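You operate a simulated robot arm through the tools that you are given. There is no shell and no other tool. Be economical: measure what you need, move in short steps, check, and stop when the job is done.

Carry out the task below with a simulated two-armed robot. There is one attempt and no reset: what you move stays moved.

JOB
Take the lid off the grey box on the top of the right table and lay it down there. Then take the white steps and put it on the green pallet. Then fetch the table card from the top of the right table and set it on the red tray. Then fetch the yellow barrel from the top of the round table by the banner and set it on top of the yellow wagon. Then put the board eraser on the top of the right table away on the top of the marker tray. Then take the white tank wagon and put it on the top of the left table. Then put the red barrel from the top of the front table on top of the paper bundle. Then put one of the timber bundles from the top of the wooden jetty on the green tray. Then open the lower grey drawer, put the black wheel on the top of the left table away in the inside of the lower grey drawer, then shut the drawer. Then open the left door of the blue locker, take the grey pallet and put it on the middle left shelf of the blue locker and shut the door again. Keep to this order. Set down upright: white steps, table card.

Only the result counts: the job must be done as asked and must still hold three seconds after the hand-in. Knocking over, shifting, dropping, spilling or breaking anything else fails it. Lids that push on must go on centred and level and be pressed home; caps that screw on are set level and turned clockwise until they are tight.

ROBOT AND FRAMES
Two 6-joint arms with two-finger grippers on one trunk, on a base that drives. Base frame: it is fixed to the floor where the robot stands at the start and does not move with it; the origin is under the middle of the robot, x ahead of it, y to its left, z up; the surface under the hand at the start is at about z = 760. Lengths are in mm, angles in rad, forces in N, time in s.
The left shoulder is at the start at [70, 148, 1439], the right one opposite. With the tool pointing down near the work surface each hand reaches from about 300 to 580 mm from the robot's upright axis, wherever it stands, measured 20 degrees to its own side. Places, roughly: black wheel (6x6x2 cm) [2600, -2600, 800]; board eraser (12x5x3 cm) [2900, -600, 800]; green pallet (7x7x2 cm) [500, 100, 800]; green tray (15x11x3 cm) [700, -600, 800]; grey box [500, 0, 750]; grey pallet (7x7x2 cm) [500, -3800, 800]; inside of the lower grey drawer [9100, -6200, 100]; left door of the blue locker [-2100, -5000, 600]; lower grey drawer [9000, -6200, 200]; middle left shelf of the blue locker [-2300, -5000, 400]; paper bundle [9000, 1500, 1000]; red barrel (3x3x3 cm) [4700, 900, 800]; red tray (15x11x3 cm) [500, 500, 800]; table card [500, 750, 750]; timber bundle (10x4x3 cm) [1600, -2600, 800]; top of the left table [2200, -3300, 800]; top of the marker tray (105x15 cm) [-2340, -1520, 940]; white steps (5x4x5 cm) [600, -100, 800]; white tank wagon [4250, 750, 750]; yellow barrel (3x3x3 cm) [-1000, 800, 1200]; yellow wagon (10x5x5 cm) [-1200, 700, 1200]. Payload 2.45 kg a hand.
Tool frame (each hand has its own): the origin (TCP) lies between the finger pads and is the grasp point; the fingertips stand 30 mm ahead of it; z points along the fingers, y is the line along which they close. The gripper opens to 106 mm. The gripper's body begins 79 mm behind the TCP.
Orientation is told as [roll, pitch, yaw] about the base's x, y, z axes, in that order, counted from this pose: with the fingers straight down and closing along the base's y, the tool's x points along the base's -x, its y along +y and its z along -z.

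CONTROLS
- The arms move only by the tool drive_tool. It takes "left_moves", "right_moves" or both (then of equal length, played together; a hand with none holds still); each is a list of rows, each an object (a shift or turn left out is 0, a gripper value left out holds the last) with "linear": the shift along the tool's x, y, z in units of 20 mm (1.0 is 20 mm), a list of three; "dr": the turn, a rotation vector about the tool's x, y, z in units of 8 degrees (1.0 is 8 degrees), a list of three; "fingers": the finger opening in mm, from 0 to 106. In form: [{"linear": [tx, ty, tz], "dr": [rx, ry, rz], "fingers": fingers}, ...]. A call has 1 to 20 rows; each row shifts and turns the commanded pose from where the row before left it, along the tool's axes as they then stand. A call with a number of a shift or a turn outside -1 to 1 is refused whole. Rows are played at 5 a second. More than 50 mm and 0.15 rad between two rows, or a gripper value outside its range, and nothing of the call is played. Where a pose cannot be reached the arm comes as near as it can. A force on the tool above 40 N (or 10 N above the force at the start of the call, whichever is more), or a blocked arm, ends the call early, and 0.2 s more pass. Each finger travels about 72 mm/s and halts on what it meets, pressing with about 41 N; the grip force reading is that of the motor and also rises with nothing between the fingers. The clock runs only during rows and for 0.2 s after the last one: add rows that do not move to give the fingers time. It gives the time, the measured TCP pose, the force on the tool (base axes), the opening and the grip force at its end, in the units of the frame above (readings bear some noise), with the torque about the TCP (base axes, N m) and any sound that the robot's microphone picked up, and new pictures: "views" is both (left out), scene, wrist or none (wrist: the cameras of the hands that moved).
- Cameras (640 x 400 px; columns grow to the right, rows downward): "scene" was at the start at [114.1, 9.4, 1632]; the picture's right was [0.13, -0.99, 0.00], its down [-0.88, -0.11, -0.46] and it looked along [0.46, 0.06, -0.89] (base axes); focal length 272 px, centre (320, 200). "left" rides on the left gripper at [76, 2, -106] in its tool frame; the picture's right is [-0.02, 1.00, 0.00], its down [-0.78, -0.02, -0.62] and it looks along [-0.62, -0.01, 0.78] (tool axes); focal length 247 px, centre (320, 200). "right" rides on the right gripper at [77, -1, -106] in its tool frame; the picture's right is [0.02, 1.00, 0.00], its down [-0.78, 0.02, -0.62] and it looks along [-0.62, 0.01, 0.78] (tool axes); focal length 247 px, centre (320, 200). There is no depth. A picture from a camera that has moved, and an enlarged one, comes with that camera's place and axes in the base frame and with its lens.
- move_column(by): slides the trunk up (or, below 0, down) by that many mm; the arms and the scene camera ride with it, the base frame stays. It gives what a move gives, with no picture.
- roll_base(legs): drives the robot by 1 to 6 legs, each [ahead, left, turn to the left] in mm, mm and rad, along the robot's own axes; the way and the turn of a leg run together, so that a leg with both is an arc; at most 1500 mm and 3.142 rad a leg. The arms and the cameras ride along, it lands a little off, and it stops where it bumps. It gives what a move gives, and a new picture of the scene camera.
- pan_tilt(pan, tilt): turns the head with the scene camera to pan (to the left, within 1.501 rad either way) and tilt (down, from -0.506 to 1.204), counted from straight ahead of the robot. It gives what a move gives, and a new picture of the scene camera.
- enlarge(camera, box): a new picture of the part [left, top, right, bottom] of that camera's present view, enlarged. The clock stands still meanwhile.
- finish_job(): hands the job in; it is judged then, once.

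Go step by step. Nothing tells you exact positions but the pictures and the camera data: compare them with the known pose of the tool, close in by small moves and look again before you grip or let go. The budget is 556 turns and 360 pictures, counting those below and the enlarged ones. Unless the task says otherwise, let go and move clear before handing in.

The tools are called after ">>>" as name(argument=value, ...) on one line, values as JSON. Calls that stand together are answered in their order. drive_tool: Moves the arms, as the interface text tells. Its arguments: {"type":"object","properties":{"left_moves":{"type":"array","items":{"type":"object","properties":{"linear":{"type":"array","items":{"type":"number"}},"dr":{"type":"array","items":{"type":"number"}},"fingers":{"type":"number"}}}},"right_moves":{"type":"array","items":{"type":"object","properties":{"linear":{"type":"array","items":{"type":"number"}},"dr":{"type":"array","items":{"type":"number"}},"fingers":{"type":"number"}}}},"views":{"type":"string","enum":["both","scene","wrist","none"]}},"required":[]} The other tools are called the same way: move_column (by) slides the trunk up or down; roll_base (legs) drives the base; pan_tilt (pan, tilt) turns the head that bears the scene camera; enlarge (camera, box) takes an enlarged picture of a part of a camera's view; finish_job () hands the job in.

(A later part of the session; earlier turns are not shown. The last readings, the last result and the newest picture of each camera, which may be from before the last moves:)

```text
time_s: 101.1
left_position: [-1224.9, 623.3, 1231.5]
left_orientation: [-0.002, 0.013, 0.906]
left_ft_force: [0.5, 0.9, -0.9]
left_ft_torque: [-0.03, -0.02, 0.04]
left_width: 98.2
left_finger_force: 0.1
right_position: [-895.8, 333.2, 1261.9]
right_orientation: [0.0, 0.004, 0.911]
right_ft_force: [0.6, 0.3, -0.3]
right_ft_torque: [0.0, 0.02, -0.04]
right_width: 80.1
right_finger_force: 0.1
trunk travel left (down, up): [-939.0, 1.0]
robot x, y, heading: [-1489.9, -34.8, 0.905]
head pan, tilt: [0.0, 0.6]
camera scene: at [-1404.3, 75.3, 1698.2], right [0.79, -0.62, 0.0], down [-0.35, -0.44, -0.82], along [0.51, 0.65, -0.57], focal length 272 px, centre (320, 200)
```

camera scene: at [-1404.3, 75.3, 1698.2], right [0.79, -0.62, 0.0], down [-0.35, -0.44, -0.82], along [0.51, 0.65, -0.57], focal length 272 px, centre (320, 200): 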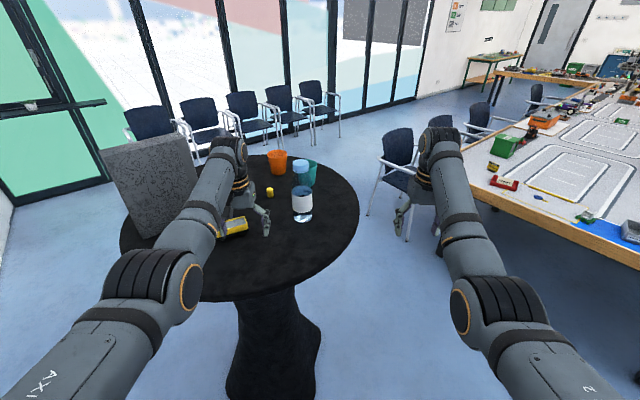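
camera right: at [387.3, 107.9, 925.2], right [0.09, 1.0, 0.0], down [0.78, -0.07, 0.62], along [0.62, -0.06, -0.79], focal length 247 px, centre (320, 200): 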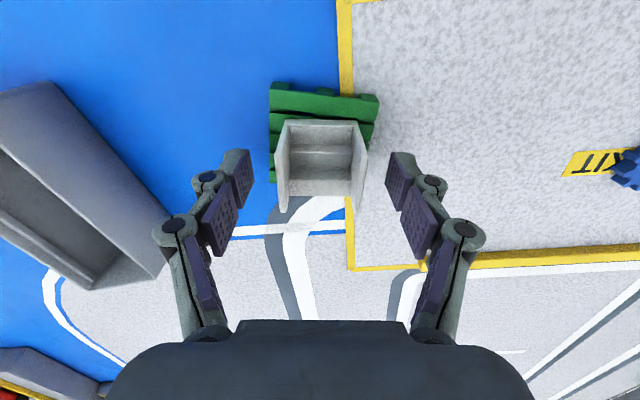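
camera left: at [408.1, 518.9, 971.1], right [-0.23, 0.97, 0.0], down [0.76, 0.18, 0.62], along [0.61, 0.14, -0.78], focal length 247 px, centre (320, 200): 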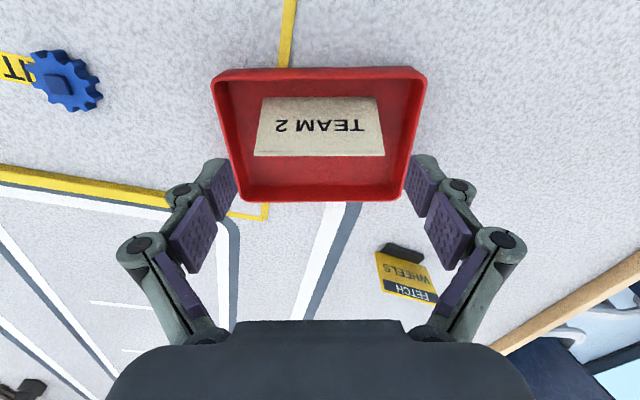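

Barrel located at about [-1033, 850, 1162] by triangulation, wagon near [-1226, 723]. I raise the left hand, narrow the fingers and advance.

>>> drive_tool(left_moves=[{"linear": [0, 0, -0.6], "fingers": 60}, {"linear": [0, 0, -0.6]}, {"linear": [0, 0, -0.6]}, {"linear": [0, 0, -0.6]}, {"linear": [0, 0, -0.6]}, {}], views="none")

>>> roll_base(legs=[[200, -10, 0]])

>>> drive_tool(left_moves=[{}], views="wrist")

```text
time_s: 102.5
left_position: [-1226.7, 625.4, 1290.8]
left_orientation: [-0.004, 0.014, 0.905]
left_ft_force: [0.4, 0.3, -0.3]
left_ft_torque: [-0.01, 0.02, -0.02]
left_width: 60.0
left_finger_force: 0.1
right_position: [-896.5, 334.0, 1261.9]
right_orientation: [0.0, 0.004, 0.912]
right_ft_force: [-0.7, 0.5, 0.6]
right_ft_torque: [-0.02, -0.03, 0.01]
right_width: 79.9
right_finger_force: 0.2
trunk travel left (down, up): [-939.0, 1.0]
robot x, y, heading: [-1494.1, -33.5, 0.898]
head pan, tilt: [0.0, 0.6]
```

```text
time_s: 104.1
left_position: [-1101.4, 773.3, 1293.5]
left_orientation: [-0.003, 0.008, 0.91]
left_ft_force: [0.2, -0.2, 0.5]
left_ft_torque: [0.01, -0.01, 0.01]
left_width: 60.0
left_finger_force: 0.1
right_position: [-769.9, 482.2, 1265.2]
right_orientation: [0.0, 0.0, 0.918]
right_ft_force: [0.4, -0.1, 0.7]
right_ft_torque: [0.03, 0.0, 0.03]
right_width: 80.3
right_finger_force: 0.0
trunk travel left (down, up): [-939.0, 1.0]
robot x, y, heading: [-1361.2, 117.3, 0.911]
head pan, tilt: [0.0, 0.6]
camera scene: at [-1279.5, 222.3, 1698.8], right [0.79, -0.61, 0.0], down [-0.34, -0.44, -0.83], along [0.51, 0.65, -0.56], focal length 272 px, centre (320, 200)
```

scene: 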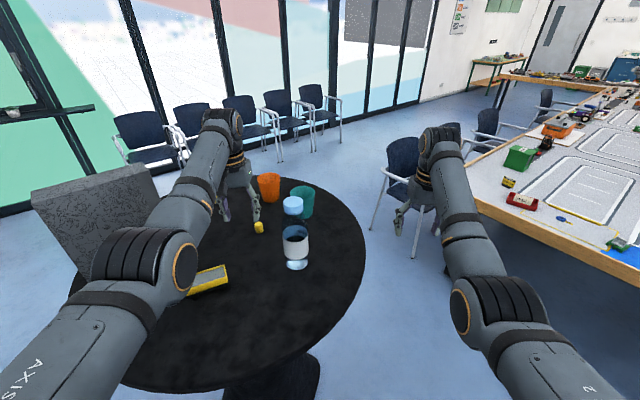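

```text
time_s: 104.5
left_position: [-1096.9, 778.1, 1290.0]
left_orientation: [-0.002, 0.012, 0.91]
left_ft_force: [0.8, -0.3, 0.0]
left_ft_torque: [-0.01, -0.02, 0.0]
left_width: 60.0
left_finger_force: 0.1
right_position: [-766.6, 488.8, 1260.7]
right_orientation: [0.0, 0.007, 0.917]
right_ft_force: [-0.5, 0.0, -0.9]
right_ft_torque: [-0.02, -0.01, 0.0]
right_width: 80.0
right_finger_force: 0.1
trunk travel left (down, up): [-939.0, 1.0]
robot x, y, heading: [-1363.3, 113.6, 0.91]
head pan, tilt: [0.0, 0.6]
camera left: at [-1145.9, 719.4, 1396.9], right [-0.78, 0.63, 0.0], down [0.5, 0.62, 0.61], along [0.39, 0.47, -0.79], focal length 247 px, centre (320, 200)
```

left: 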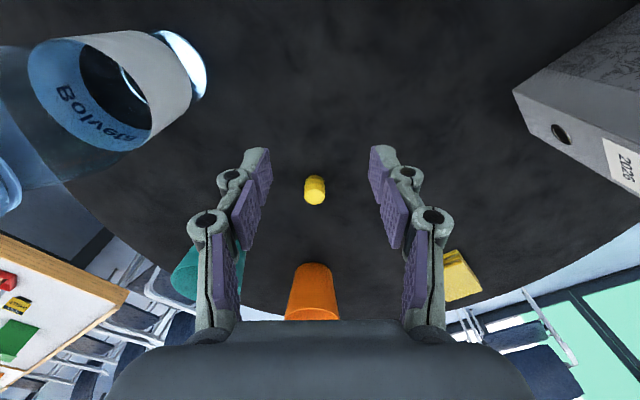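

>>> roll_base(legs=[[90, -9, 0]])

>>> drive_tool(left_moves=[{"linear": [0, 0, 0.5]}, {"linear": [0, 0, 0.7]}, {"linear": [0, 0, 0.7]}, {}], views="wrist")

```text
time_s: 105.6
left_position: [-1044.3, 834.6, 1296.4]
left_orientation: [-0.004, 0.001, 0.91]
left_ft_force: [-0.4, -0.5, 0.7]
left_ft_torque: [0.07, -0.06, -0.06]
left_width: 60.3
left_finger_force: 0.0
right_position: [-713.1, 543.3, 1267.2]
right_orientation: [-0.001, -0.005, 0.916]
right_ft_force: [-1.0, -0.5, 0.5]
right_ft_torque: [0.1, -0.07, 0.02]
right_width: 80.1
right_finger_force: 0.0
trunk travel left (down, up): [-939.0, 1.0]
robot x, y, heading: [-1301.4, 183.5, 0.908]
head pan, tilt: [0.0, 0.6]
camera scene: at [-1222.7, 282.6, 1699.3], right [0.79, -0.61, 0.0], down [-0.34, -0.44, -0.83], along [0.51, 0.65, -0.56], focal length 272 px, centre (320, 200)
```

scene: 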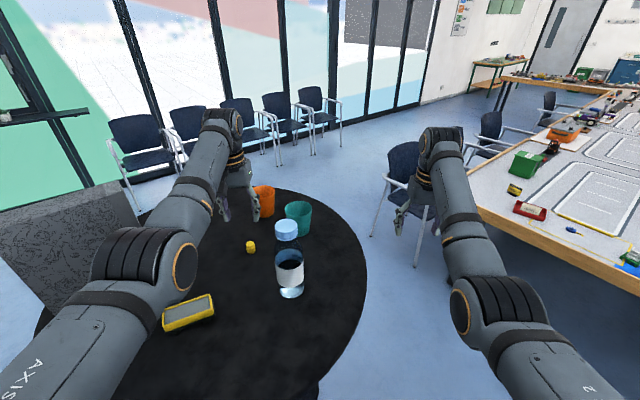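

```text
time_s: 106.6
left_position: [-1035.6, 844.0, 1252.4]
left_orientation: [-0.003, 0.014, 0.91]
left_ft_force: [1.3, -0.5, 0.2]
left_ft_torque: [-0.03, 0.01, 0.01]
left_width: 59.7
left_finger_force: 0.1
right_position: [-705.6, 553.5, 1259.7]
right_orientation: [0.0, 0.003, 0.915]
right_ft_force: [0.6, -0.8, 0.0]
right_ft_torque: [-0.05, -0.02, 0.02]
right_width: 80.1
right_finger_force: 0.1
trunk travel left (down, up): [-939.0, 1.0]
robot x, y, heading: [-1302.6, 179.7, 0.91]
head pan, tilt: [0.0, 0.6]
camera left: at [-1084.1, 785.1, 1359.5], right [-0.78, 0.63, 0.0], down [0.5, 0.62, 0.61], along [0.39, 0.47, -0.79], focal length 247 px, centre (320, 200)
```

left: 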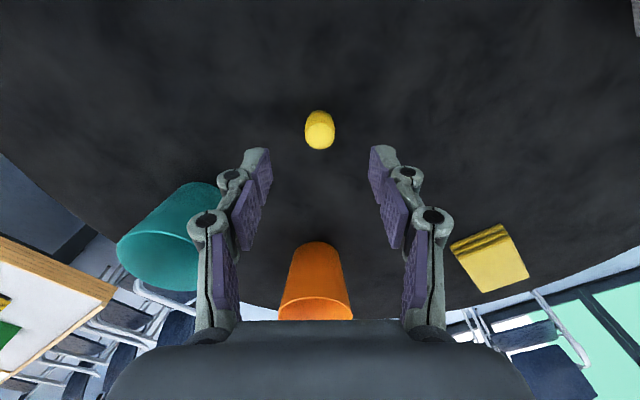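

>>> drive_tool(left_moves=[{"linear": [0, 0, 0.6]}, {"linear": [0, 0, 0.6]}, {"linear": [0, 0, 0.6]}, {"linear": [0, 0, 0.6]}, {"linear": [0, 0, 0.5]}, {}], views="wrist")

```text
time_s: 108.0
left_position: [-1039.0, 841.0, 1194.1]
left_orientation: [-0.003, 0.011, 0.911]
left_ft_force: [-0.5, -0.5, -0.5]
left_ft_torque: [0.03, 0.03, 0.0]
left_width: 59.7
left_finger_force: 0.1
right_position: [-705.5, 552.2, 1262.4]
right_orientation: [0.001, 0.005, 0.916]
right_ft_force: [0.1, 1.0, -0.5]
right_ft_torque: [-0.02, -0.02, 0.01]
right_width: 80.0
right_finger_force: 0.0
trunk travel left (down, up): [-939.0, 1.0]
robot x, y, heading: [-1299.6, 179.7, 0.906]
head pan, tilt: [0.0, 0.6]
camera left: at [-1087.7, 781.5, 1301.5], right [-0.78, 0.63, 0.0], down [0.5, 0.62, 0.61], along [0.39, 0.47, -0.79], focal length 247 px, centre (320, 200)
```

left: 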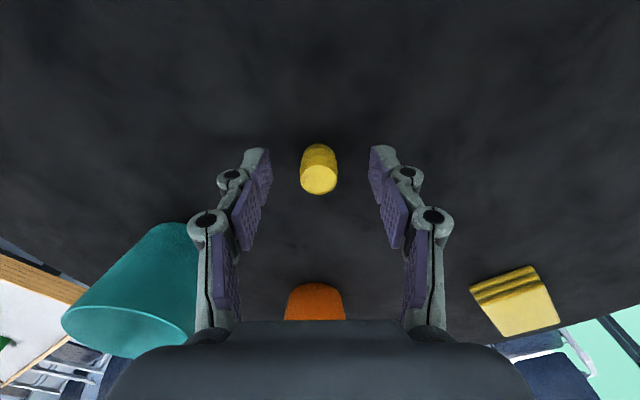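

>>> drive_tool(left_moves=[{"linear": [-0.3, 0, 0.25]}, {"linear": [0, 0, 0.2]}, {}, {"fingers": 15}, {}, {}, {}, {}], views="wrist")

```text
time_s: 109.8
left_position: [-1036.0, 844.5, 1184.7]
left_orientation: [-0.002, 0.01, 0.911]
left_ft_force: [0.6, -0.2, 0.3]
left_ft_torque: [0.04, 0.01, 0.02]
left_width: 22.3
left_finger_force: 40.4
right_position: [-707.0, 551.5, 1262.5]
right_orientation: [0.001, 0.005, 0.917]
right_ft_force: [-0.7, -0.2, -0.2]
right_ft_torque: [0.02, -0.02, -0.03]
right_width: 80.0
right_finger_force: 0.1
trunk travel left (down, up): [-939.0, 1.0]
robot x, y, heading: [-1303.7, 179.2, 0.914]
head pan, tilt: [0.0, 0.6]
camera left: at [-1084.6, 785.9, 1292.5], right [-0.78, 0.63, 0.0], down [0.5, 0.62, 0.61], along [0.39, 0.47, -0.79], focal length 247 px, centre (320, 200)
```

left: 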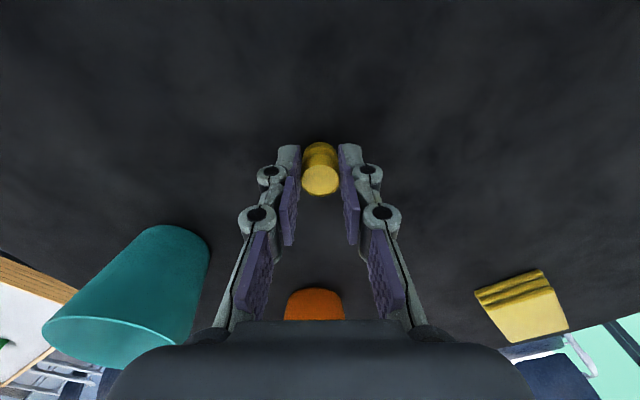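

Barrel gripped. I lift it and drive back-left so the hand comes over the wagon at about [-1228, 718].

>>> drive_tool(left_moves=[{"linear": [0, 0, -0.6]}, {"linear": [0, 0, -0.8]}, {"linear": [0, 0, -0.8]}, {"linear": [0, 0, -0.8]}, {"linear": [0, 0, -0.8]}, {"linear": [0, 0, -0.8]}, {}], views="none")

>>> roll_base(legs=[[-210, 75, 0]])

>>> drive_tool(left_moves=[{}], views="wrist")

```text
time_s: 111.4
left_position: [-1034.6, 846.2, 1279.3]
left_orientation: [-0.005, 0.01, 0.911]
left_ft_force: [0.7, 0.2, 0.2]
left_ft_torque: [0.01, -0.02, 0.0]
left_width: 21.8
left_finger_force: 41.0
right_position: [-707.0, 550.9, 1262.3]
right_orientation: [-0.001, 0.004, 0.916]
right_ft_force: [0.6, 0.9, 0.1]
right_ft_torque: [-0.03, 0.02, -0.02]
right_width: 80.2
right_finger_force: 0.0
trunk travel left (down, up): [-939.0, 1.0]
robot x, y, heading: [-1299.1, 178.7, 0.912]
head pan, tilt: [0.0, 0.6]
```

```text
time_s: 113.1
left_position: [-1214.7, 729.2, 1275.2]
left_orientation: [-0.002, 0.015, 0.906]
left_ft_force: [0.0, 0.6, 0.2]
left_ft_torque: [-0.01, 0.02, -0.01]
left_width: 21.9
left_finger_force: 40.5
right_position: [-886.4, 432.3, 1259.7]
right_orientation: [0.002, 0.008, 0.913]
right_ft_force: [0.0, 0.3, 0.1]
right_ft_torque: [-0.02, 0.05, 0.01]
right_width: 80.1
right_finger_force: 0.1
trunk travel left (down, up): [-939.0, 1.0]
robot x, y, heading: [-1485.1, 58.9, 0.909]
head pan, tilt: [0.0, 0.6]
camera scene: at [-1394.9, 176.0, 1697.5], right [0.79, -0.62, 0.0], down [-0.35, -0.45, -0.82], along [0.51, 0.65, -0.57], focal length 272 px, centre (320, 200)
```

scene: 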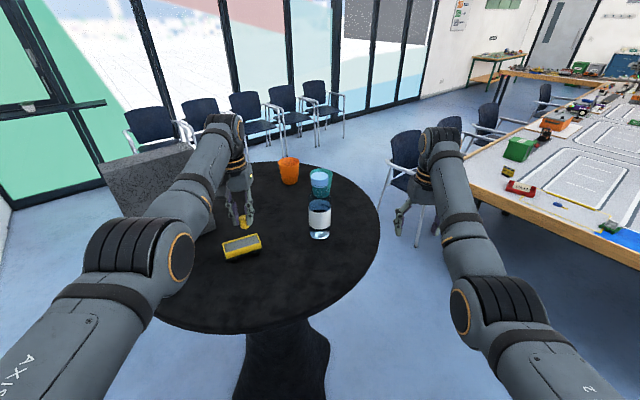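

```text
time_s: 113.5
left_position: [-1219.1, 725.1, 1278.1]
left_orientation: [-0.005, 0.01, 0.907]
left_ft_force: [-0.3, -0.7, -1.3]
left_ft_torque: [-0.01, 0.02, -0.01]
left_width: 21.9
left_finger_force: 40.9
right_position: [-893.6, 429.4, 1264.4]
right_orientation: [0.0, 0.002, 0.912]
right_ft_force: [0.2, -0.4, -0.1]
right_ft_torque: [0.05, -0.05, 0.0]
right_width: 80.2
right_finger_force: 0.0
trunk travel left (down, up): [-939.0, 1.0]
robot x, y, heading: [-1485.5, 64.9, 0.905]
head pan, tilt: [0.0, 0.6]
camera left: at [-1268.6, 666.5, 1385.9], right [-0.77, 0.63, 0.0], down [0.5, 0.61, 0.61], along [0.39, 0.47, -0.79], focal length 247 px, centre (320, 200)
```

left: 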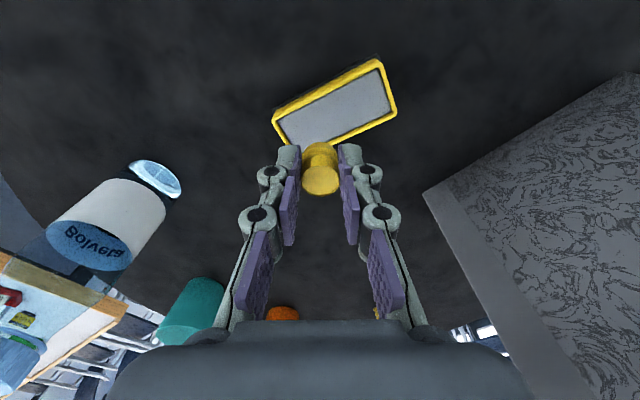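

>>> drive_tool(left_moves=[{"linear": [0.4, 0.3, 0.4]}, {"linear": [0.35, 0.25, 0.4]}, {"linear": [0, 0, 0.4]}, {}], views="wrist")

```text
time_s: 114.5
left_position: [-1235.2, 721.2, 1254.3]
left_orientation: [-0.005, 0.013, 0.907]
left_ft_force: [-0.4, -0.5, -0.6]
left_ft_torque: [-0.03, -0.05, -0.01]
left_width: 21.8
left_finger_force: 41.3
right_position: [-891.3, 430.5, 1261.8]
right_orientation: [0.0, 0.005, 0.913]
right_ft_force: [0.5, -1.1, 0.1]
right_ft_torque: [-0.02, 0.0, -0.01]
right_width: 80.1
right_finger_force: 0.1
trunk travel left (down, up): [-939.0, 1.0]
robot x, y, heading: [-1486.7, 60.7, 0.906]
head pan, tilt: [0.0, 0.6]
camera left: at [-1284.5, 663.0, 1361.3], right [-0.77, 0.63, 0.0], down [0.5, 0.61, 0.61], along [0.39, 0.47, -0.79], focal length 247 px, centre (320, 200)
```

left: 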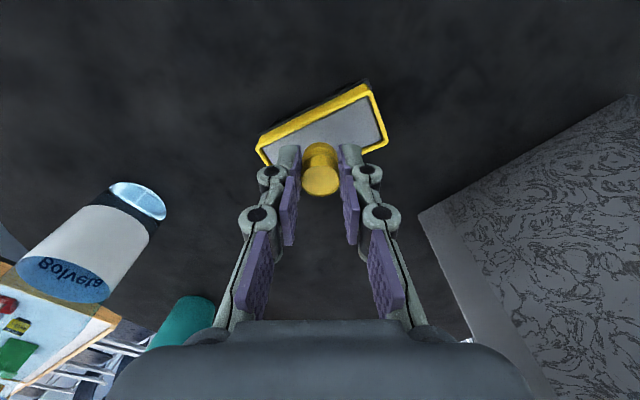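

>>> enlarge(camera="left", box=[240, 70, 400, 170])

```text
4.00 times, centred on (320, 120) of left
camera zoom: at [-1284.5, 663.0, 1361.3], right [-0.77, 0.63, 0.0], down [0.5, 0.61, 0.61], along [0.39, 0.47, -0.79], focal length 988 px, centre (320, 520)
```

zoom: 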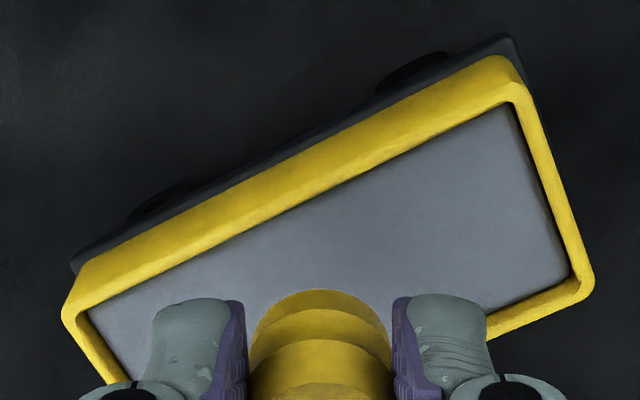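

>>> drive_tool(left_moves=[{"linear": [0, 0.05, 0.3]}, {"linear": [0, 0, 0.3]}, {"linear": [0, 0, 0.2]}, {"linear": [0, 0, 0.15]}, {"linear": [0, 0, 0.15]}, {}], views="wrist")

```text
time_s: 115.9
left_position: [-1236.3, 720.6, 1231.7]
left_orientation: [-0.004, 0.011, 0.907]
left_ft_force: [-0.5, -0.4, -0.4]
left_ft_torque: [0.01, -0.01, 0.0]
left_width: 22.7
left_finger_force: 40.9
right_position: [-891.6, 430.4, 1261.3]
right_orientation: [0.0, 0.004, 0.913]
right_ft_force: [0.3, 0.3, -0.1]
right_ft_torque: [-0.03, 0.01, -0.01]
right_width: 79.9
right_finger_force: 0.1
trunk travel left (down, up): [-939.0, 1.0]
robot x, y, heading: [-1485.6, 60.9, 0.903]
head pan, tilt: [0.0, 0.6]
camera left: at [-1285.2, 662.8, 1338.8], right [-0.77, 0.63, 0.0], down [0.5, 0.61, 0.61], along [0.39, 0.47, -0.79], focal length 247 px, centre (320, 200)
```

left: 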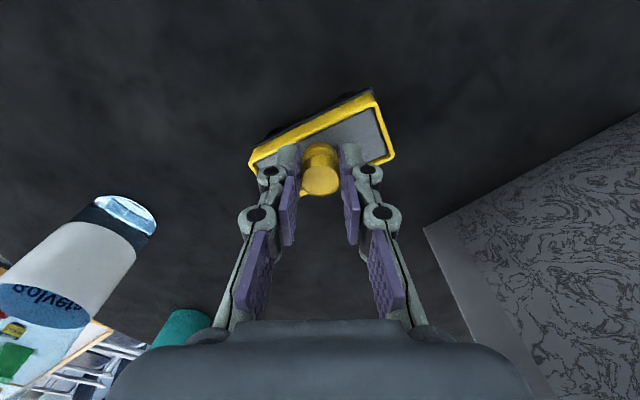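

>>> drive_tool(left_moves=[{"linear": [-0.15, 0, 0.12]}, {"linear": [0, 0, 0.12]}, {"linear": [0, 0, 0.12]}, {"linear": [0, 0, 0.12]}, {"linear": [0, 0, 0.12]}, {}], views="wrist")

```text
time_s: 117.3
left_position: [-1235.4, 720.4, 1228.2]
left_orientation: [-0.002, 0.001, 0.908]
left_ft_force: [0.7, 3.6, 36.7]
left_ft_torque: [0.36, -0.14, 0.05]
left_width: 22.2
left_finger_force: 41.3
right_position: [-892.9, 424.8, 1265.6]
right_orientation: [0.001, -0.002, 0.913]
right_ft_force: [-0.4, 0.6, -0.5]
right_ft_torque: [0.02, 0.0, -0.01]
right_width: 79.8
right_finger_force: 0.0
trunk travel left (down, up): [-939.0, 1.0]
robot x, y, heading: [-1487.9, 60.0, 0.908]
head pan, tilt: [0.0, 0.6]
camera left: at [-1285.7, 660.7, 1333.4], right [-0.77, 0.63, 0.0], down [0.49, 0.61, 0.62], along [0.39, 0.48, -0.78], focal length 247 px, centre (320, 200)
```

left: 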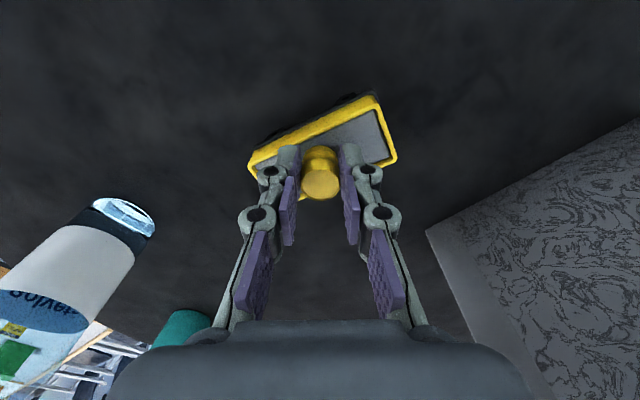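

>>> drive_tool(left_moves=[{"linear": [0, 0, -0.15]}, {}, {"fingers": 40}, {}, {}, {"linear": [0, 0, -0.4]}, {"linear": [0, 0, -0.7]}, {"linear": [0, 0, -0.8]}, {"linear": [0, 0, -0.8]}, {}], views="wrist")

```text
time_s: 119.5
left_position: [-1235.4, 724.4, 1276.9]
left_orientation: [-0.003, 0.014, 0.907]
left_ft_force: [-0.4, 0.1, -1.2]
left_ft_torque: [0.02, -0.03, 0.0]
left_width: 40.0
left_finger_force: 0.1
right_position: [-891.3, 429.9, 1263.8]
right_orientation: [0.003, 0.003, 0.914]
right_ft_force: [-0.5, 0.2, 0.5]
right_ft_torque: [0.0, -0.01, 0.02]
right_width: 79.8
right_finger_force: 0.0
trunk travel left (down, up): [-939.0, 1.0]
robot x, y, heading: [-1485.2, 64.1, 0.906]
head pan, tilt: [0.0, 0.6]
camera left: at [-1284.0, 666.0, 1384.4], right [-0.77, 0.63, 0.0], down [0.5, 0.61, 0.61], along [0.39, 0.47, -0.79], focal length 247 px, centre (320, 200)
```

left: 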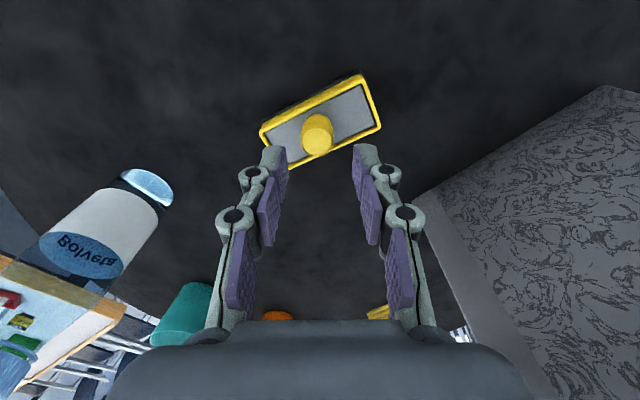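

Barrel stands on the wagon. I raise the hand, back away, then bring both hands into a compact carrying pose.

>>> drive_tool(left_moves=[{"linear": [0, 0, -0.5]}, {"linear": [0, 0, -0.5]}, {}], views="none")

>>> roll_base(legs=[[-500, 0, 0]])

>>> drive_tool(left_moves=[{"linear": [0, 0, 1]}, {"linear": [0, 0, 1]}, {"linear": [0, 0, 1]}, {"linear": [0, 0, 1]}, {"linear": [0, 0, 1]}, {"linear": [0, 0, 1]}, {"linear": [0.3, 0, 1]}, {"linear": [0.6, 0, 1]}, {"linear": [1, 0, 1]}, {"linear": [1, 0, 1]}, {"linear": [1, 0, 1]}, {"linear": [1, 0, 1]}, {"linear": [1, 0, 1]}, {"linear": [1, 0, 1]}, {"linear": [1, 0, 1]}, {"linear": [1, 0, 0.5]}, {"linear": [1, 0, 0]}, {"linear": [1, 0, 0]}, {}], right_moves=[{"linear": [0, 0, 1]}, {"linear": [0, 0, 1]}, {"linear": [0, 0, 1]}, {"linear": [0, 0, 1]}, {"linear": [0, 0, 1]}, {"linear": [0, 0, 1]}, {"linear": [0.3, 0, 1]}, {"linear": [0.6, 0, 1]}, {"linear": [1, 0, 1]}, {"linear": [1, 0, 1]}, {"linear": [1, 0, 1]}, {"linear": [1, 0, 1]}, {"linear": [1, 0, 1]}, {"linear": [1, 0, 1]}, {"linear": [1, 0, 0.5]}, {"linear": [1, 0, 0]}, {"linear": [1, 0, 0]}, {}, {}], views="scene")

```text
time_s: 120.3
left_position: [-1236.6, 723.1, 1297.8]
left_orientation: [-0.005, 0.012, 0.909]
left_ft_force: [0.1, 0.6, 0.6]
left_ft_torque: [0.0, 0.01, 0.02]
left_width: 39.9
left_finger_force: 0.0
right_position: [-891.1, 430.1, 1262.4]
right_orientation: [-0.001, 0.002, 0.912]
right_ft_force: [-0.3, 0.3, 0.3]
right_ft_torque: [-0.01, 0.0, -0.03]
right_width: 80.2
right_finger_force: 0.0
trunk travel left (down, up): [-939.0, 1.0]
robot x, y, heading: [-1487.7, 61.3, 0.913]
head pan, tilt: [0.0, 0.6]
```

```text
time_s: 123.2
left_position: [-1539.6, 340.7, 1296.2]
left_orientation: [-0.003, 0.012, 0.914]
left_ft_force: [-0.3, 1.1, 0.1]
left_ft_torque: [0.02, 0.03, 0.0]
left_width: 39.8
left_finger_force: 0.0
right_position: [-1193.7, 48.0, 1262.3]
right_orientation: [0.0, 0.006, 0.918]
right_ft_force: [-0.3, 0.1, -0.5]
right_ft_torque: [-0.03, 0.01, 0.01]
right_width: 80.0
right_finger_force: 0.1
trunk travel left (down, up): [-939.0, 1.0]
robot x, y, heading: [-1788.0, -324.3, 0.909]
head pan, tilt: [0.0, 0.6]
camera scene: at [-1700.6, -211.1, 1697.9], right [0.79, -0.61, 0.0], down [-0.35, -0.45, -0.82], along [0.5, 0.65, -0.57], focal length 272 px, centre (320, 200)
```

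scene: 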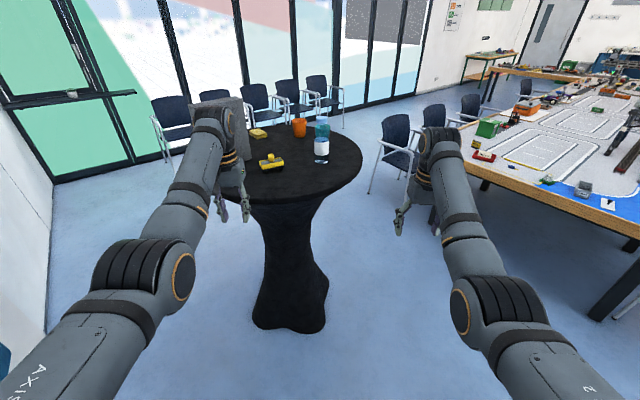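

```text
time_s: 127.2
left_position: [-1676.8, 162.2, 991.5]
left_orientation: [-0.002, 0.013, 0.912]
left_ft_force: [-0.2, 1.0, 0.2]
left_ft_torque: [0.01, 0.02, 0.0]
left_width: 40.1
left_finger_force: 0.0
right_position: [-1313.0, -111.9, 973.4]
right_orientation: [0.0, 0.003, 0.918]
right_ft_force: [-0.2, 1.0, -0.3]
right_ft_torque: [0.0, 0.02, 0.02]
right_width: 80.2
right_finger_force: 0.1
trunk travel left (down, up): [-939.0, 1.0]
robot x, y, heading: [-1787.4, -323.3, 0.917]
head pan, tilt: [0.0, 0.6]
camera scene: at [-1701.0, -213.0, 1698.1], right [0.79, -0.61, 0.0], down [-0.35, -0.45, -0.82], along [0.5, 0.65, -0.57], focal length 272 px, centre (320, 200)
```

scene: 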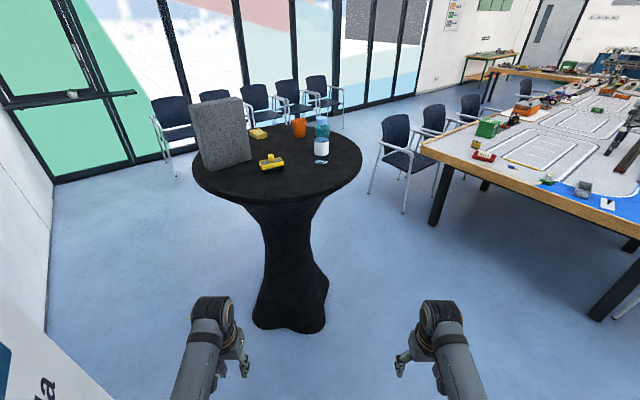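

>>> roll_base(legs=[[0, 0, -1.2]])

>>> pan_tilt(pan=0, tilt=0.25)

```text
time_s: 129.4
left_position: [-1409.4, -31.8, 992.2]
left_orientation: [-0.002, 0.01, 0.36]
left_ft_force: [-0.3, 0.2, 0.1]
left_ft_torque: [0.0, 0.02, -0.03]
left_width: 39.8
left_finger_force: 0.1
right_position: [-1244.3, -453.6, 973.1]
right_orientation: [0.0, 0.003, 0.365]
right_ft_force: [-0.4, -0.2, -0.2]
right_ft_torque: [0.04, 0.02, -0.02]
right_width: 79.9
right_finger_force: 0.1
trunk travel left (down, up): [-939.0, 1.0]
robot x, y, heading: [-1757.6, -387.4, 0.353]
head pan, tilt: [0.0, 0.6]
stopped in leg 1: the robot was blocked; the commanded pose is now the measured one
camera scene: at [-1628.2, -337.6, 1698.2], right [0.35, -0.94, 0.0], down [-0.53, -0.2, -0.83], along [0.77, 0.29, -0.56], focal length 272 px, centre (320, 200)
```

scene: 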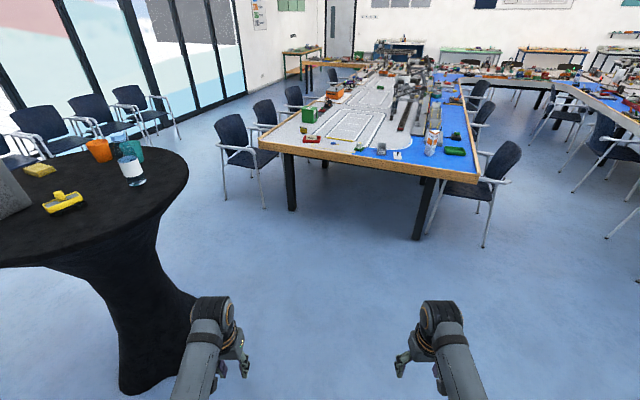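

```text
time_s: 130.2
left_position: [-1408.4, -35.1, 992.2]
left_orientation: [-0.002, 0.01, 0.359]
left_ft_force: [0.7, 0.1, 0.2]
left_ft_torque: [0.02, 0.04, 0.03]
left_width: 39.8
left_finger_force: 0.0
right_position: [-1244.1, -456.2, 973.0]
right_orientation: [0.002, 0.003, 0.366]
right_ft_force: [0.5, -1.0, -0.1]
right_ft_torque: [0.03, 0.01, 0.01]
right_width: 80.2
right_finger_force: 0.1
trunk travel left (down, up): [-939.0, 1.0]
robot x, y, heading: [-1756.6, -387.9, 0.358]
head pan, tilt: [0.0, 0.25]
camera scene: at [-1621.0, -339.4, 1730.2], right [0.35, -0.94, 0.0], down [-0.23, -0.09, -0.97], along [0.91, 0.34, -0.25], focal length 272 px, centre (320, 200)
```

scene: 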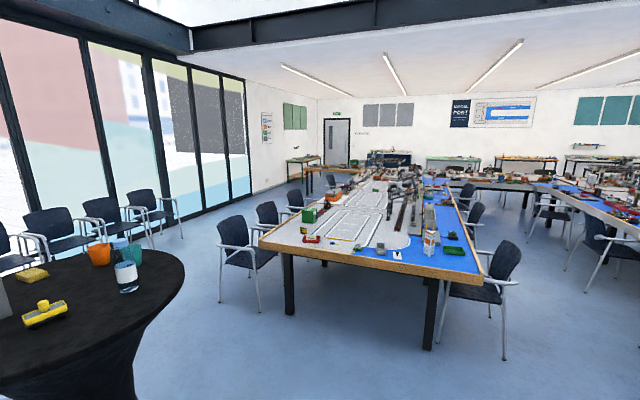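

The base bumped something behind it while turning (likely the banner foot). I drive forward, clear of it, before turning on.

>>> roll_base(legs=[[400, -100, 0]])

>>> pan_tilt(pan=1.5, tilt=0.5)

```text
time_s: 132.8
left_position: [-1003.1, 9.1, 992.6]
left_orientation: [-0.004, 0.009, 0.349]
left_ft_force: [0.0, -0.2, 0.4]
left_ft_torque: [0.02, -0.05, 0.0]
left_width: 40.0
left_finger_force: 0.1
right_position: [-843.4, -415.2, 974.6]
right_orientation: [-0.002, 0.003, 0.355]
right_ft_force: [0.0, 0.8, -0.6]
right_ft_torque: [0.02, -0.01, -0.02]
right_width: 80.1
right_finger_force: 0.1
trunk travel left (down, up): [-939.0, 1.0]
robot x, y, heading: [-1351.6, -342.0, 0.349]
head pan, tilt: [0.0, 0.25]
camera scene: at [-1222.0, -292.8, 1730.6], right [0.34, -0.94, 0.0], down [-0.23, -0.08, -0.97], along [0.91, 0.33, -0.25], focal length 272 px, centre (320, 200)
```

scene: 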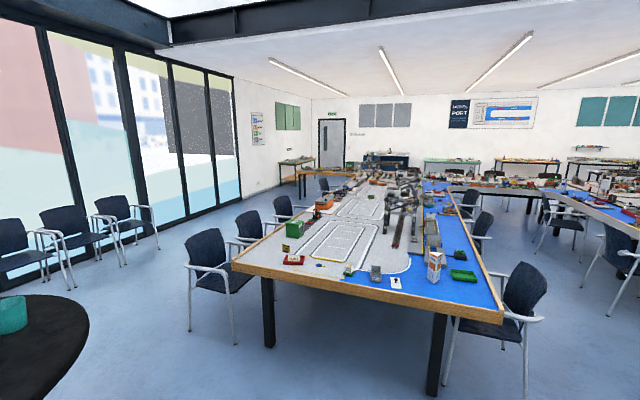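

```text
time_s: 134.3
left_position: [-1002.9, 10.0, 990.5]
left_orientation: [-0.003, 0.01, 0.35]
left_ft_force: [-0.2, -0.5, -0.4]
left_ft_torque: [0.0, 0.01, 0.0]
left_width: 40.0
left_finger_force: 0.1
right_position: [-843.3, -414.7, 974.0]
right_orientation: [0.001, 0.002, 0.355]
right_ft_force: [0.4, 0.1, 0.1]
right_ft_torque: [-0.01, -0.01, 0.02]
right_width: 79.7
right_finger_force: 0.1
trunk travel left (down, up): [-939.0, 1.0]
robot x, y, heading: [-1354.8, -344.8, 0.346]
head pan, tilt: [1.499, 0.499]
camera scene: at [-1332.5, -236.8, 1707.3], right [0.96, 0.27, 0.0], down [0.13, -0.46, -0.88], along [-0.24, 0.84, -0.48], focal length 272 px, centre (320, 200)
```

scene: 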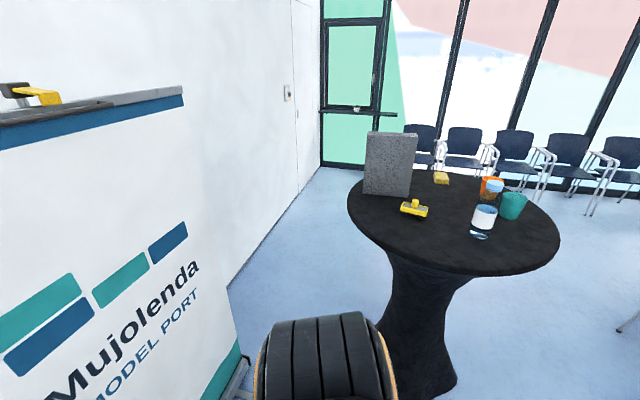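

>>> roll_base(legs=[[0, 0, -1.05]])

>>> pan_tilt(pan=0.2, tilt=0.35)

```text
time_s: 137.5
left_position: [-878.8, -489.5, 990.0]
left_orientation: [-0.004, 0.01, -0.735]
left_ft_force: [0.1, 0.4, 0.7]
left_ft_torque: [0.04, -0.01, 0.02]
left_width: 40.0
left_finger_force: 0.0
right_position: [-1179.5, -829.1, 974.7]
right_orientation: [0.001, 0.001, -0.728]
right_ft_force: [1.0, -0.4, -0.7]
right_ft_torque: [0.03, 0.03, 0.02]
right_width: 80.1
right_finger_force: 0.0
trunk travel left (down, up): [-939.0, 1.0]
robot x, y, heading: [-1355.3, -344.6, -0.735]
head pan, tilt: [1.499, 0.499]
camera scene: at [-1251.8, -312.1, 1707.3], right [0.69, -0.72, 0.0], down [-0.35, -0.33, -0.88], along [0.63, 0.61, -0.48], focal length 272 px, centre (320, 200)
```

scene: 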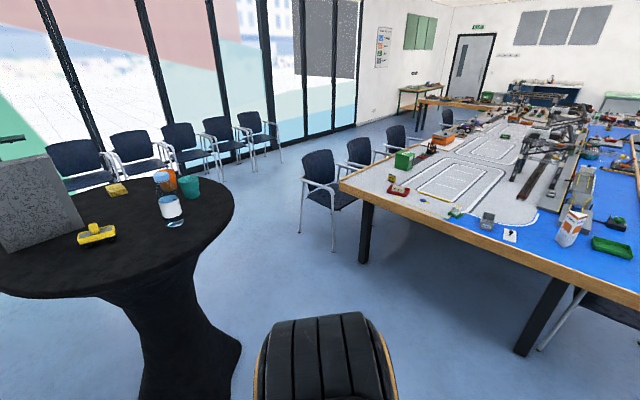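

```text
time_s: 138.9
left_position: [-879.3, -489.2, 991.8]
left_orientation: [-0.004, 0.011, -0.735]
left_ft_force: [0.6, -0.8, -0.7]
left_ft_torque: [0.01, -0.02, 0.0]
left_width: 39.8
left_finger_force: 0.0
right_position: [-1179.1, -828.9, 973.6]
right_orientation: [0.0, 0.001, -0.729]
right_ft_force: [0.0, 0.4, -0.1]
right_ft_torque: [-0.02, -0.06, 0.01]
right_width: 80.2
right_finger_force: 0.1
trunk travel left (down, up): [-939.0, 1.0]
robot x, y, heading: [-1354.0, -338.5, -0.738]
head pan, tilt: [0.201, 0.351]
camera scene: at [-1237.5, -422.6, 1720.9], right [-0.51, -0.86, 0.0], down [-0.3, 0.17, -0.94], along [0.81, -0.48, -0.34], focal length 272 px, centre (320, 200)
```

scene: 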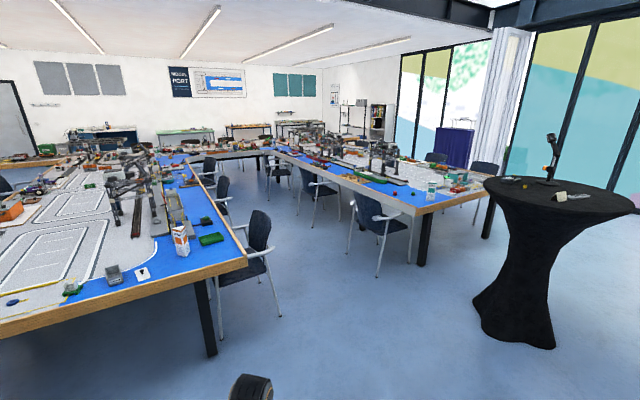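

>>> roll_base(legs=[[1100, -210, 0], [454, -80, 0], [0, 0, 0.738]])

>>> pan_tilt(pan=0, tilt=0.35)

```text
time_s: 148.9
left_position: [36.9, -1352.6, 991.3]
left_orientation: [-0.003, 0.01, 0.029]
left_ft_force: [0.0, -0.4, 0.2]
left_ft_torque: [0.01, 0.02, -0.02]
left_width: 40.3
left_finger_force: 0.1
right_position: [54.9, -1806.2, 973.5]
right_orientation: [-0.001, 0.001, 0.038]
right_ft_force: [-0.4, 0.1, -0.1]
right_ft_torque: [-0.03, 0.01, 0.03]
right_width: 79.8
right_finger_force: 0.0
trunk travel left (down, up): [-939.0, 1.0]
robot x, y, heading: [-410.8, -1574.5, 0.029]
head pan, tilt: [0.201, 0.351]
camera scene: at [-267.7, -1553.0, 1720.9], right [0.23, -0.97, 0.0], down [-0.33, -0.08, -0.94], along [0.91, 0.21, -0.34], focal length 272 px, centre (320, 200)
```

scene: 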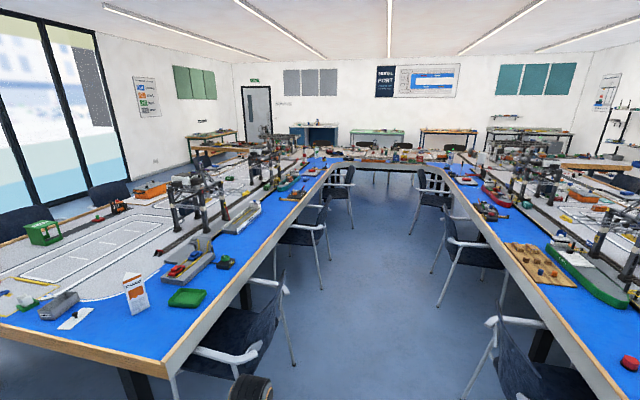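

```text
time_s: 149.6
left_position: [37.1, -1351.8, 992.1]
left_orientation: [-0.002, 0.011, 0.029]
left_ft_force: [0.8, 0.1, 0.5]
left_ft_torque: [-0.02, 0.06, 0.01]
left_width: 40.2
left_finger_force: 0.0
right_position: [54.7, -1806.2, 973.1]
right_orientation: [0.001, 0.002, 0.037]
right_ft_force: [-0.3, -0.7, -0.2]
right_ft_torque: [0.02, 0.03, 0.03]
right_width: 80.1
right_finger_force: 0.1
trunk travel left (down, up): [-939.0, 1.0]
robot x, y, heading: [-413.7, -1580.0, 0.031]
head pan, tilt: [0.0, 0.351]
camera scene: at [-265.3, -1570.9, 1720.9], right [0.03, -1.0, 0.0], down [-0.34, -0.01, -0.94], along [0.94, 0.03, -0.34], focal length 272 px, centre (320, 200)
```

scene: 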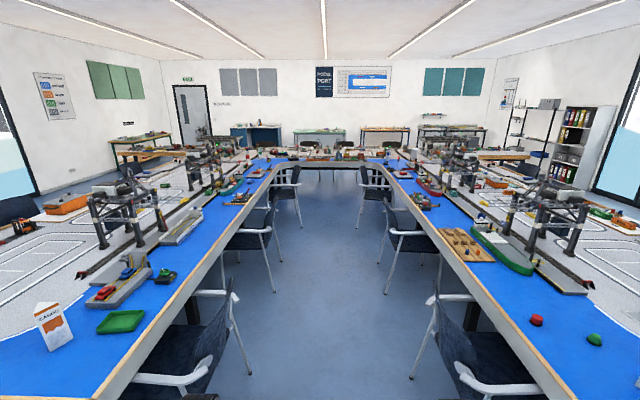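

>>> enlarge(camera="scene", box=[200, 140, 328, 220])

>>> enlarge(camera="scene", box=[328, 140, 520, 260])

```text
5.00 times, centred on (264, 180) of scene
camera zoom: at [-265.3, -1570.9, 1720.9], right [0.03, -1.0, 0.0], down [-0.34, -0.01, -0.94], along [0.94, 0.03, -0.34], focal length 1362 px, centre (600, 300)
```

zoom: 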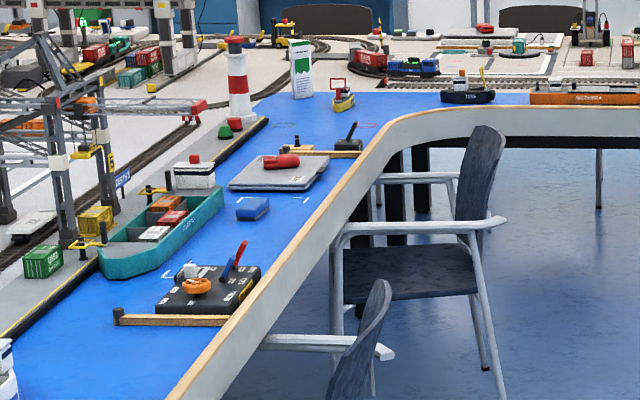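

```text
3.33 times, centred on (424, 200) of scene
camera zoom: at [-265.3, -1570.9, 1720.9], right [0.03, -1.0, 0.0], down [-0.34, -0.01, -0.94], along [0.94, 0.03, -0.34], focal length 908 px, centre (-27, 200)
```

zoom: 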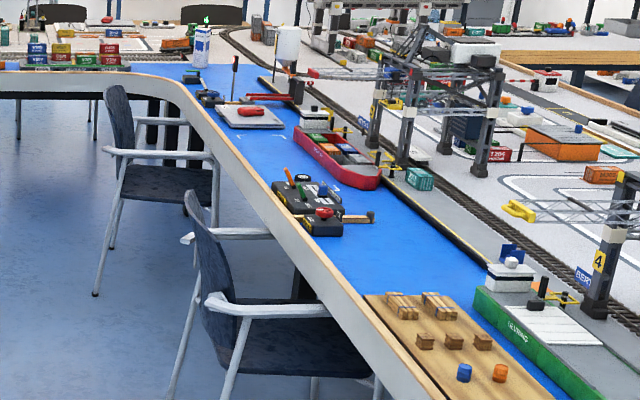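

The eraser (blue block) appears at about [3019, -589]. I drive down the aisle between the chairs and look again.

>>> roll_base(legs=[[1300, -40, -0.031], [1100, 0, 0]])

>>> pan_tilt(pan=0.8, tilt=0.5)

```text
time_s: 161.5
left_position: [2453.6, -1308.4, 992.3]
left_orientation: [-0.002, 0.012, 0.036]
left_ft_force: [0.2, -0.1, 0.9]
left_ft_torque: [0.0, 0.02, -0.03]
left_width: 40.0
left_finger_force: 0.0
right_position: [2474.5, -1761.0, 974.7]
right_orientation: [0.0, 0.003, 0.042]
right_ft_force: [0.3, 0.5, -0.1]
right_ft_torque: [-0.02, 0.0, 0.01]
right_width: 79.8
right_finger_force: 0.0
trunk travel left (down, up): [-939.0, 1.0]
robot x, y, heading: [2010.9, -1537.0, 0.033]
head pan, tilt: [0.0, 0.351]
camera scene: at [2152.7, -1528.3, 1721.0], right [0.04, -1.0, 0.0], down [-0.34, -0.01, -0.94], along [0.94, 0.03, -0.34], focal length 272 px, centre (320, 200)
```

scene: 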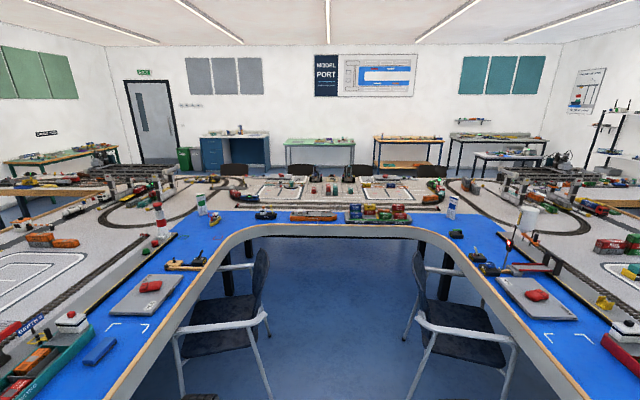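

```text
time_s: 162.6
left_position: [2453.9, -1306.1, 991.2]
left_orientation: [-0.003, 0.011, 0.038]
left_ft_force: [0.1, -0.8, 0.5]
left_ft_torque: [-0.01, -0.02, 0.05]
left_width: 39.8
left_finger_force: 0.0
right_position: [2475.2, -1761.7, 973.3]
right_orientation: [0.0, 0.003, 0.043]
right_ft_force: [-0.8, -0.1, -0.5]
right_ft_torque: [0.01, -0.01, 0.01]
right_width: 80.1
right_finger_force: 0.0
trunk travel left (down, up): [-939.0, 1.0]
robot x, y, heading: [2008.6, -1533.7, 0.039]
head pan, tilt: [0.799, 0.499]
camera scene: at [2121.4, -1464.3, 1707.3], right [0.74, -0.67, 0.0], down [-0.32, -0.35, -0.88], along [0.59, 0.65, -0.48], focal length 272 px, centre (320, 200)
```

scene: 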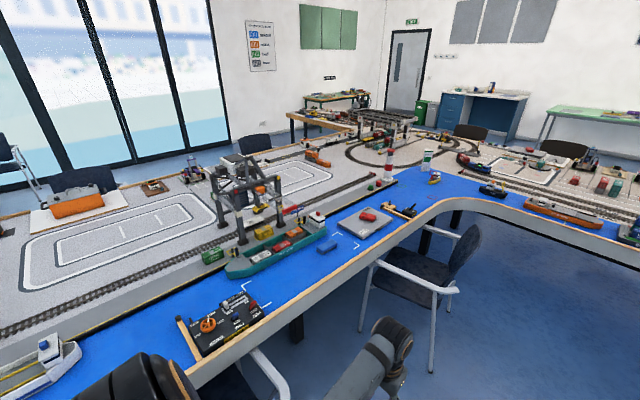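

Eraser at about [2955, -608], with a gap between chairs at x≈2420–3140. I raise the hands slightly, drive to x≈2785 and turn to face it.

>>> drive_tool(left_moves=[{"linear": [-0.3, 0, -0.8]}, {"linear": [-0.3, 0, -0.8]}, {"linear": [-0.3, 0, -0.8]}, {"linear": [-0.3, 0, -0.8]}, {"linear": [-0.3, 0, -0.8]}, {}], right_moves=[{"linear": [-0.3, 0, -0.8]}, {"linear": [-0.3, 0, -0.8]}, {"linear": [-0.3, 0, -0.8]}, {"linear": [-0.3, 0, -0.8]}, {"linear": [-0.3, 0, -0.8]}, {}], views="none")

>>> roll_base(legs=[[775, -90, 0], [0, 0, 1.53]])

>>> pan_tilt(pan=0, tilt=0.8)

```text
time_s: 164.0
left_position: [2484.4, -1306.5, 1072.1]
left_orientation: [-0.004, 0.011, 0.037]
left_ft_force: [0.2, 0.0, 0.5]
left_ft_torque: [0.01, -0.03, 0.01]
left_width: 40.0
left_finger_force: 0.0
right_position: [2505.2, -1760.3, 1052.3]
right_orientation: [0.0, 0.003, 0.041]
right_ft_force: [0.2, -0.6, -0.1]
right_ft_torque: [0.0, -0.06, 0.0]
right_width: 80.1
right_finger_force: 0.0
trunk travel left (down, up): [-939.0, 1.0]
robot x, y, heading: [2010.4, -1540.3, 0.037]
head pan, tilt: [0.799, 0.499]
```

```text
time_s: 171.9
left_position: [2623.7, -1106.8, 1071.4]
left_orientation: [-0.003, 0.01, 1.516]
left_ft_force: [-0.6, -1.0, -0.5]
left_ft_torque: [-0.01, -0.03, 0.0]
left_width: 40.0
left_finger_force: 0.1
right_position: [3078.2, -1125.0, 1052.4]
right_orientation: [-0.001, 0.002, 1.522]
right_ft_force: [-0.5, -0.4, 0.1]
right_ft_torque: [0.0, 0.02, -0.04]
right_width: 79.8
right_finger_force: 0.1
trunk travel left (down, up): [-939.0, 1.0]
robot x, y, heading: [2807.4, -1601.6, 1.522]
head pan, tilt: [0.799, 0.499]
camera scene: at [2750.8, -1482.0, 1707.3], right [0.74, 0.68, 0.0], down [0.32, -0.35, -0.88], along [-0.59, 0.65, -0.48], focal length 272 px, centre (320, 200)
```

scene: 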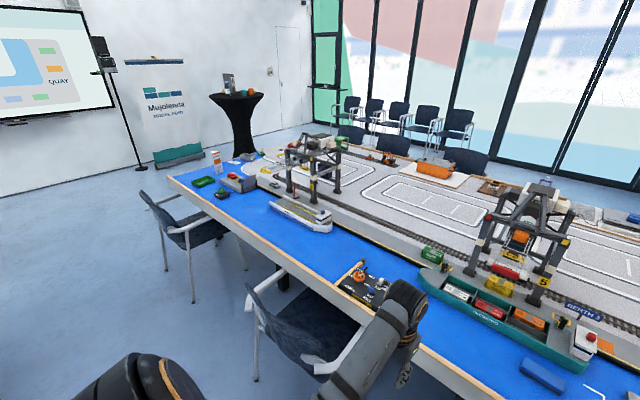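

```text
time_s: 173.1
left_position: [2625.8, -1107.5, 1071.1]
left_orientation: [-0.002, 0.011, 1.517]
left_ft_force: [0.0, 0.3, -0.5]
left_ft_torque: [0.0, 0.02, 0.0]
left_width: 40.1
left_finger_force: 0.1
right_position: [3077.9, -1125.7, 1053.6]
right_orientation: [0.0, 0.001, 1.52]
right_ft_force: [0.0, 0.3, -0.3]
right_ft_torque: [0.04, 0.02, -0.02]
right_width: 80.1
right_finger_force: 0.0
trunk travel left (down, up): [-939.0, 1.0]
robot x, y, heading: [2810.4, -1601.1, 1.519]
head pan, tilt: [0.0, 0.799]
camera scene: at [2816.5, -1468.3, 1681.3], right [1.0, -0.05, 0.0], down [-0.04, -0.72, -0.7], along [0.04, 0.7, -0.72], focal length 272 px, centre (320, 200)
```

scene: 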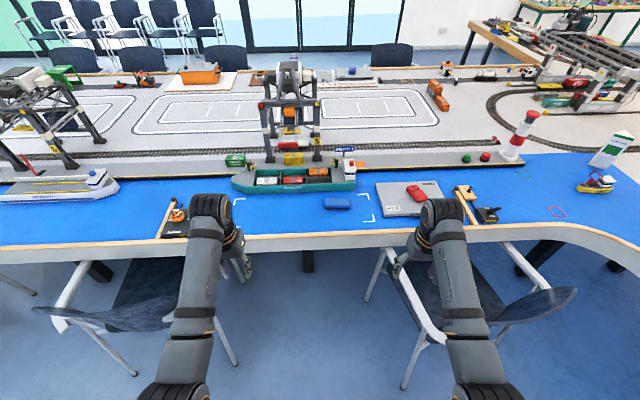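

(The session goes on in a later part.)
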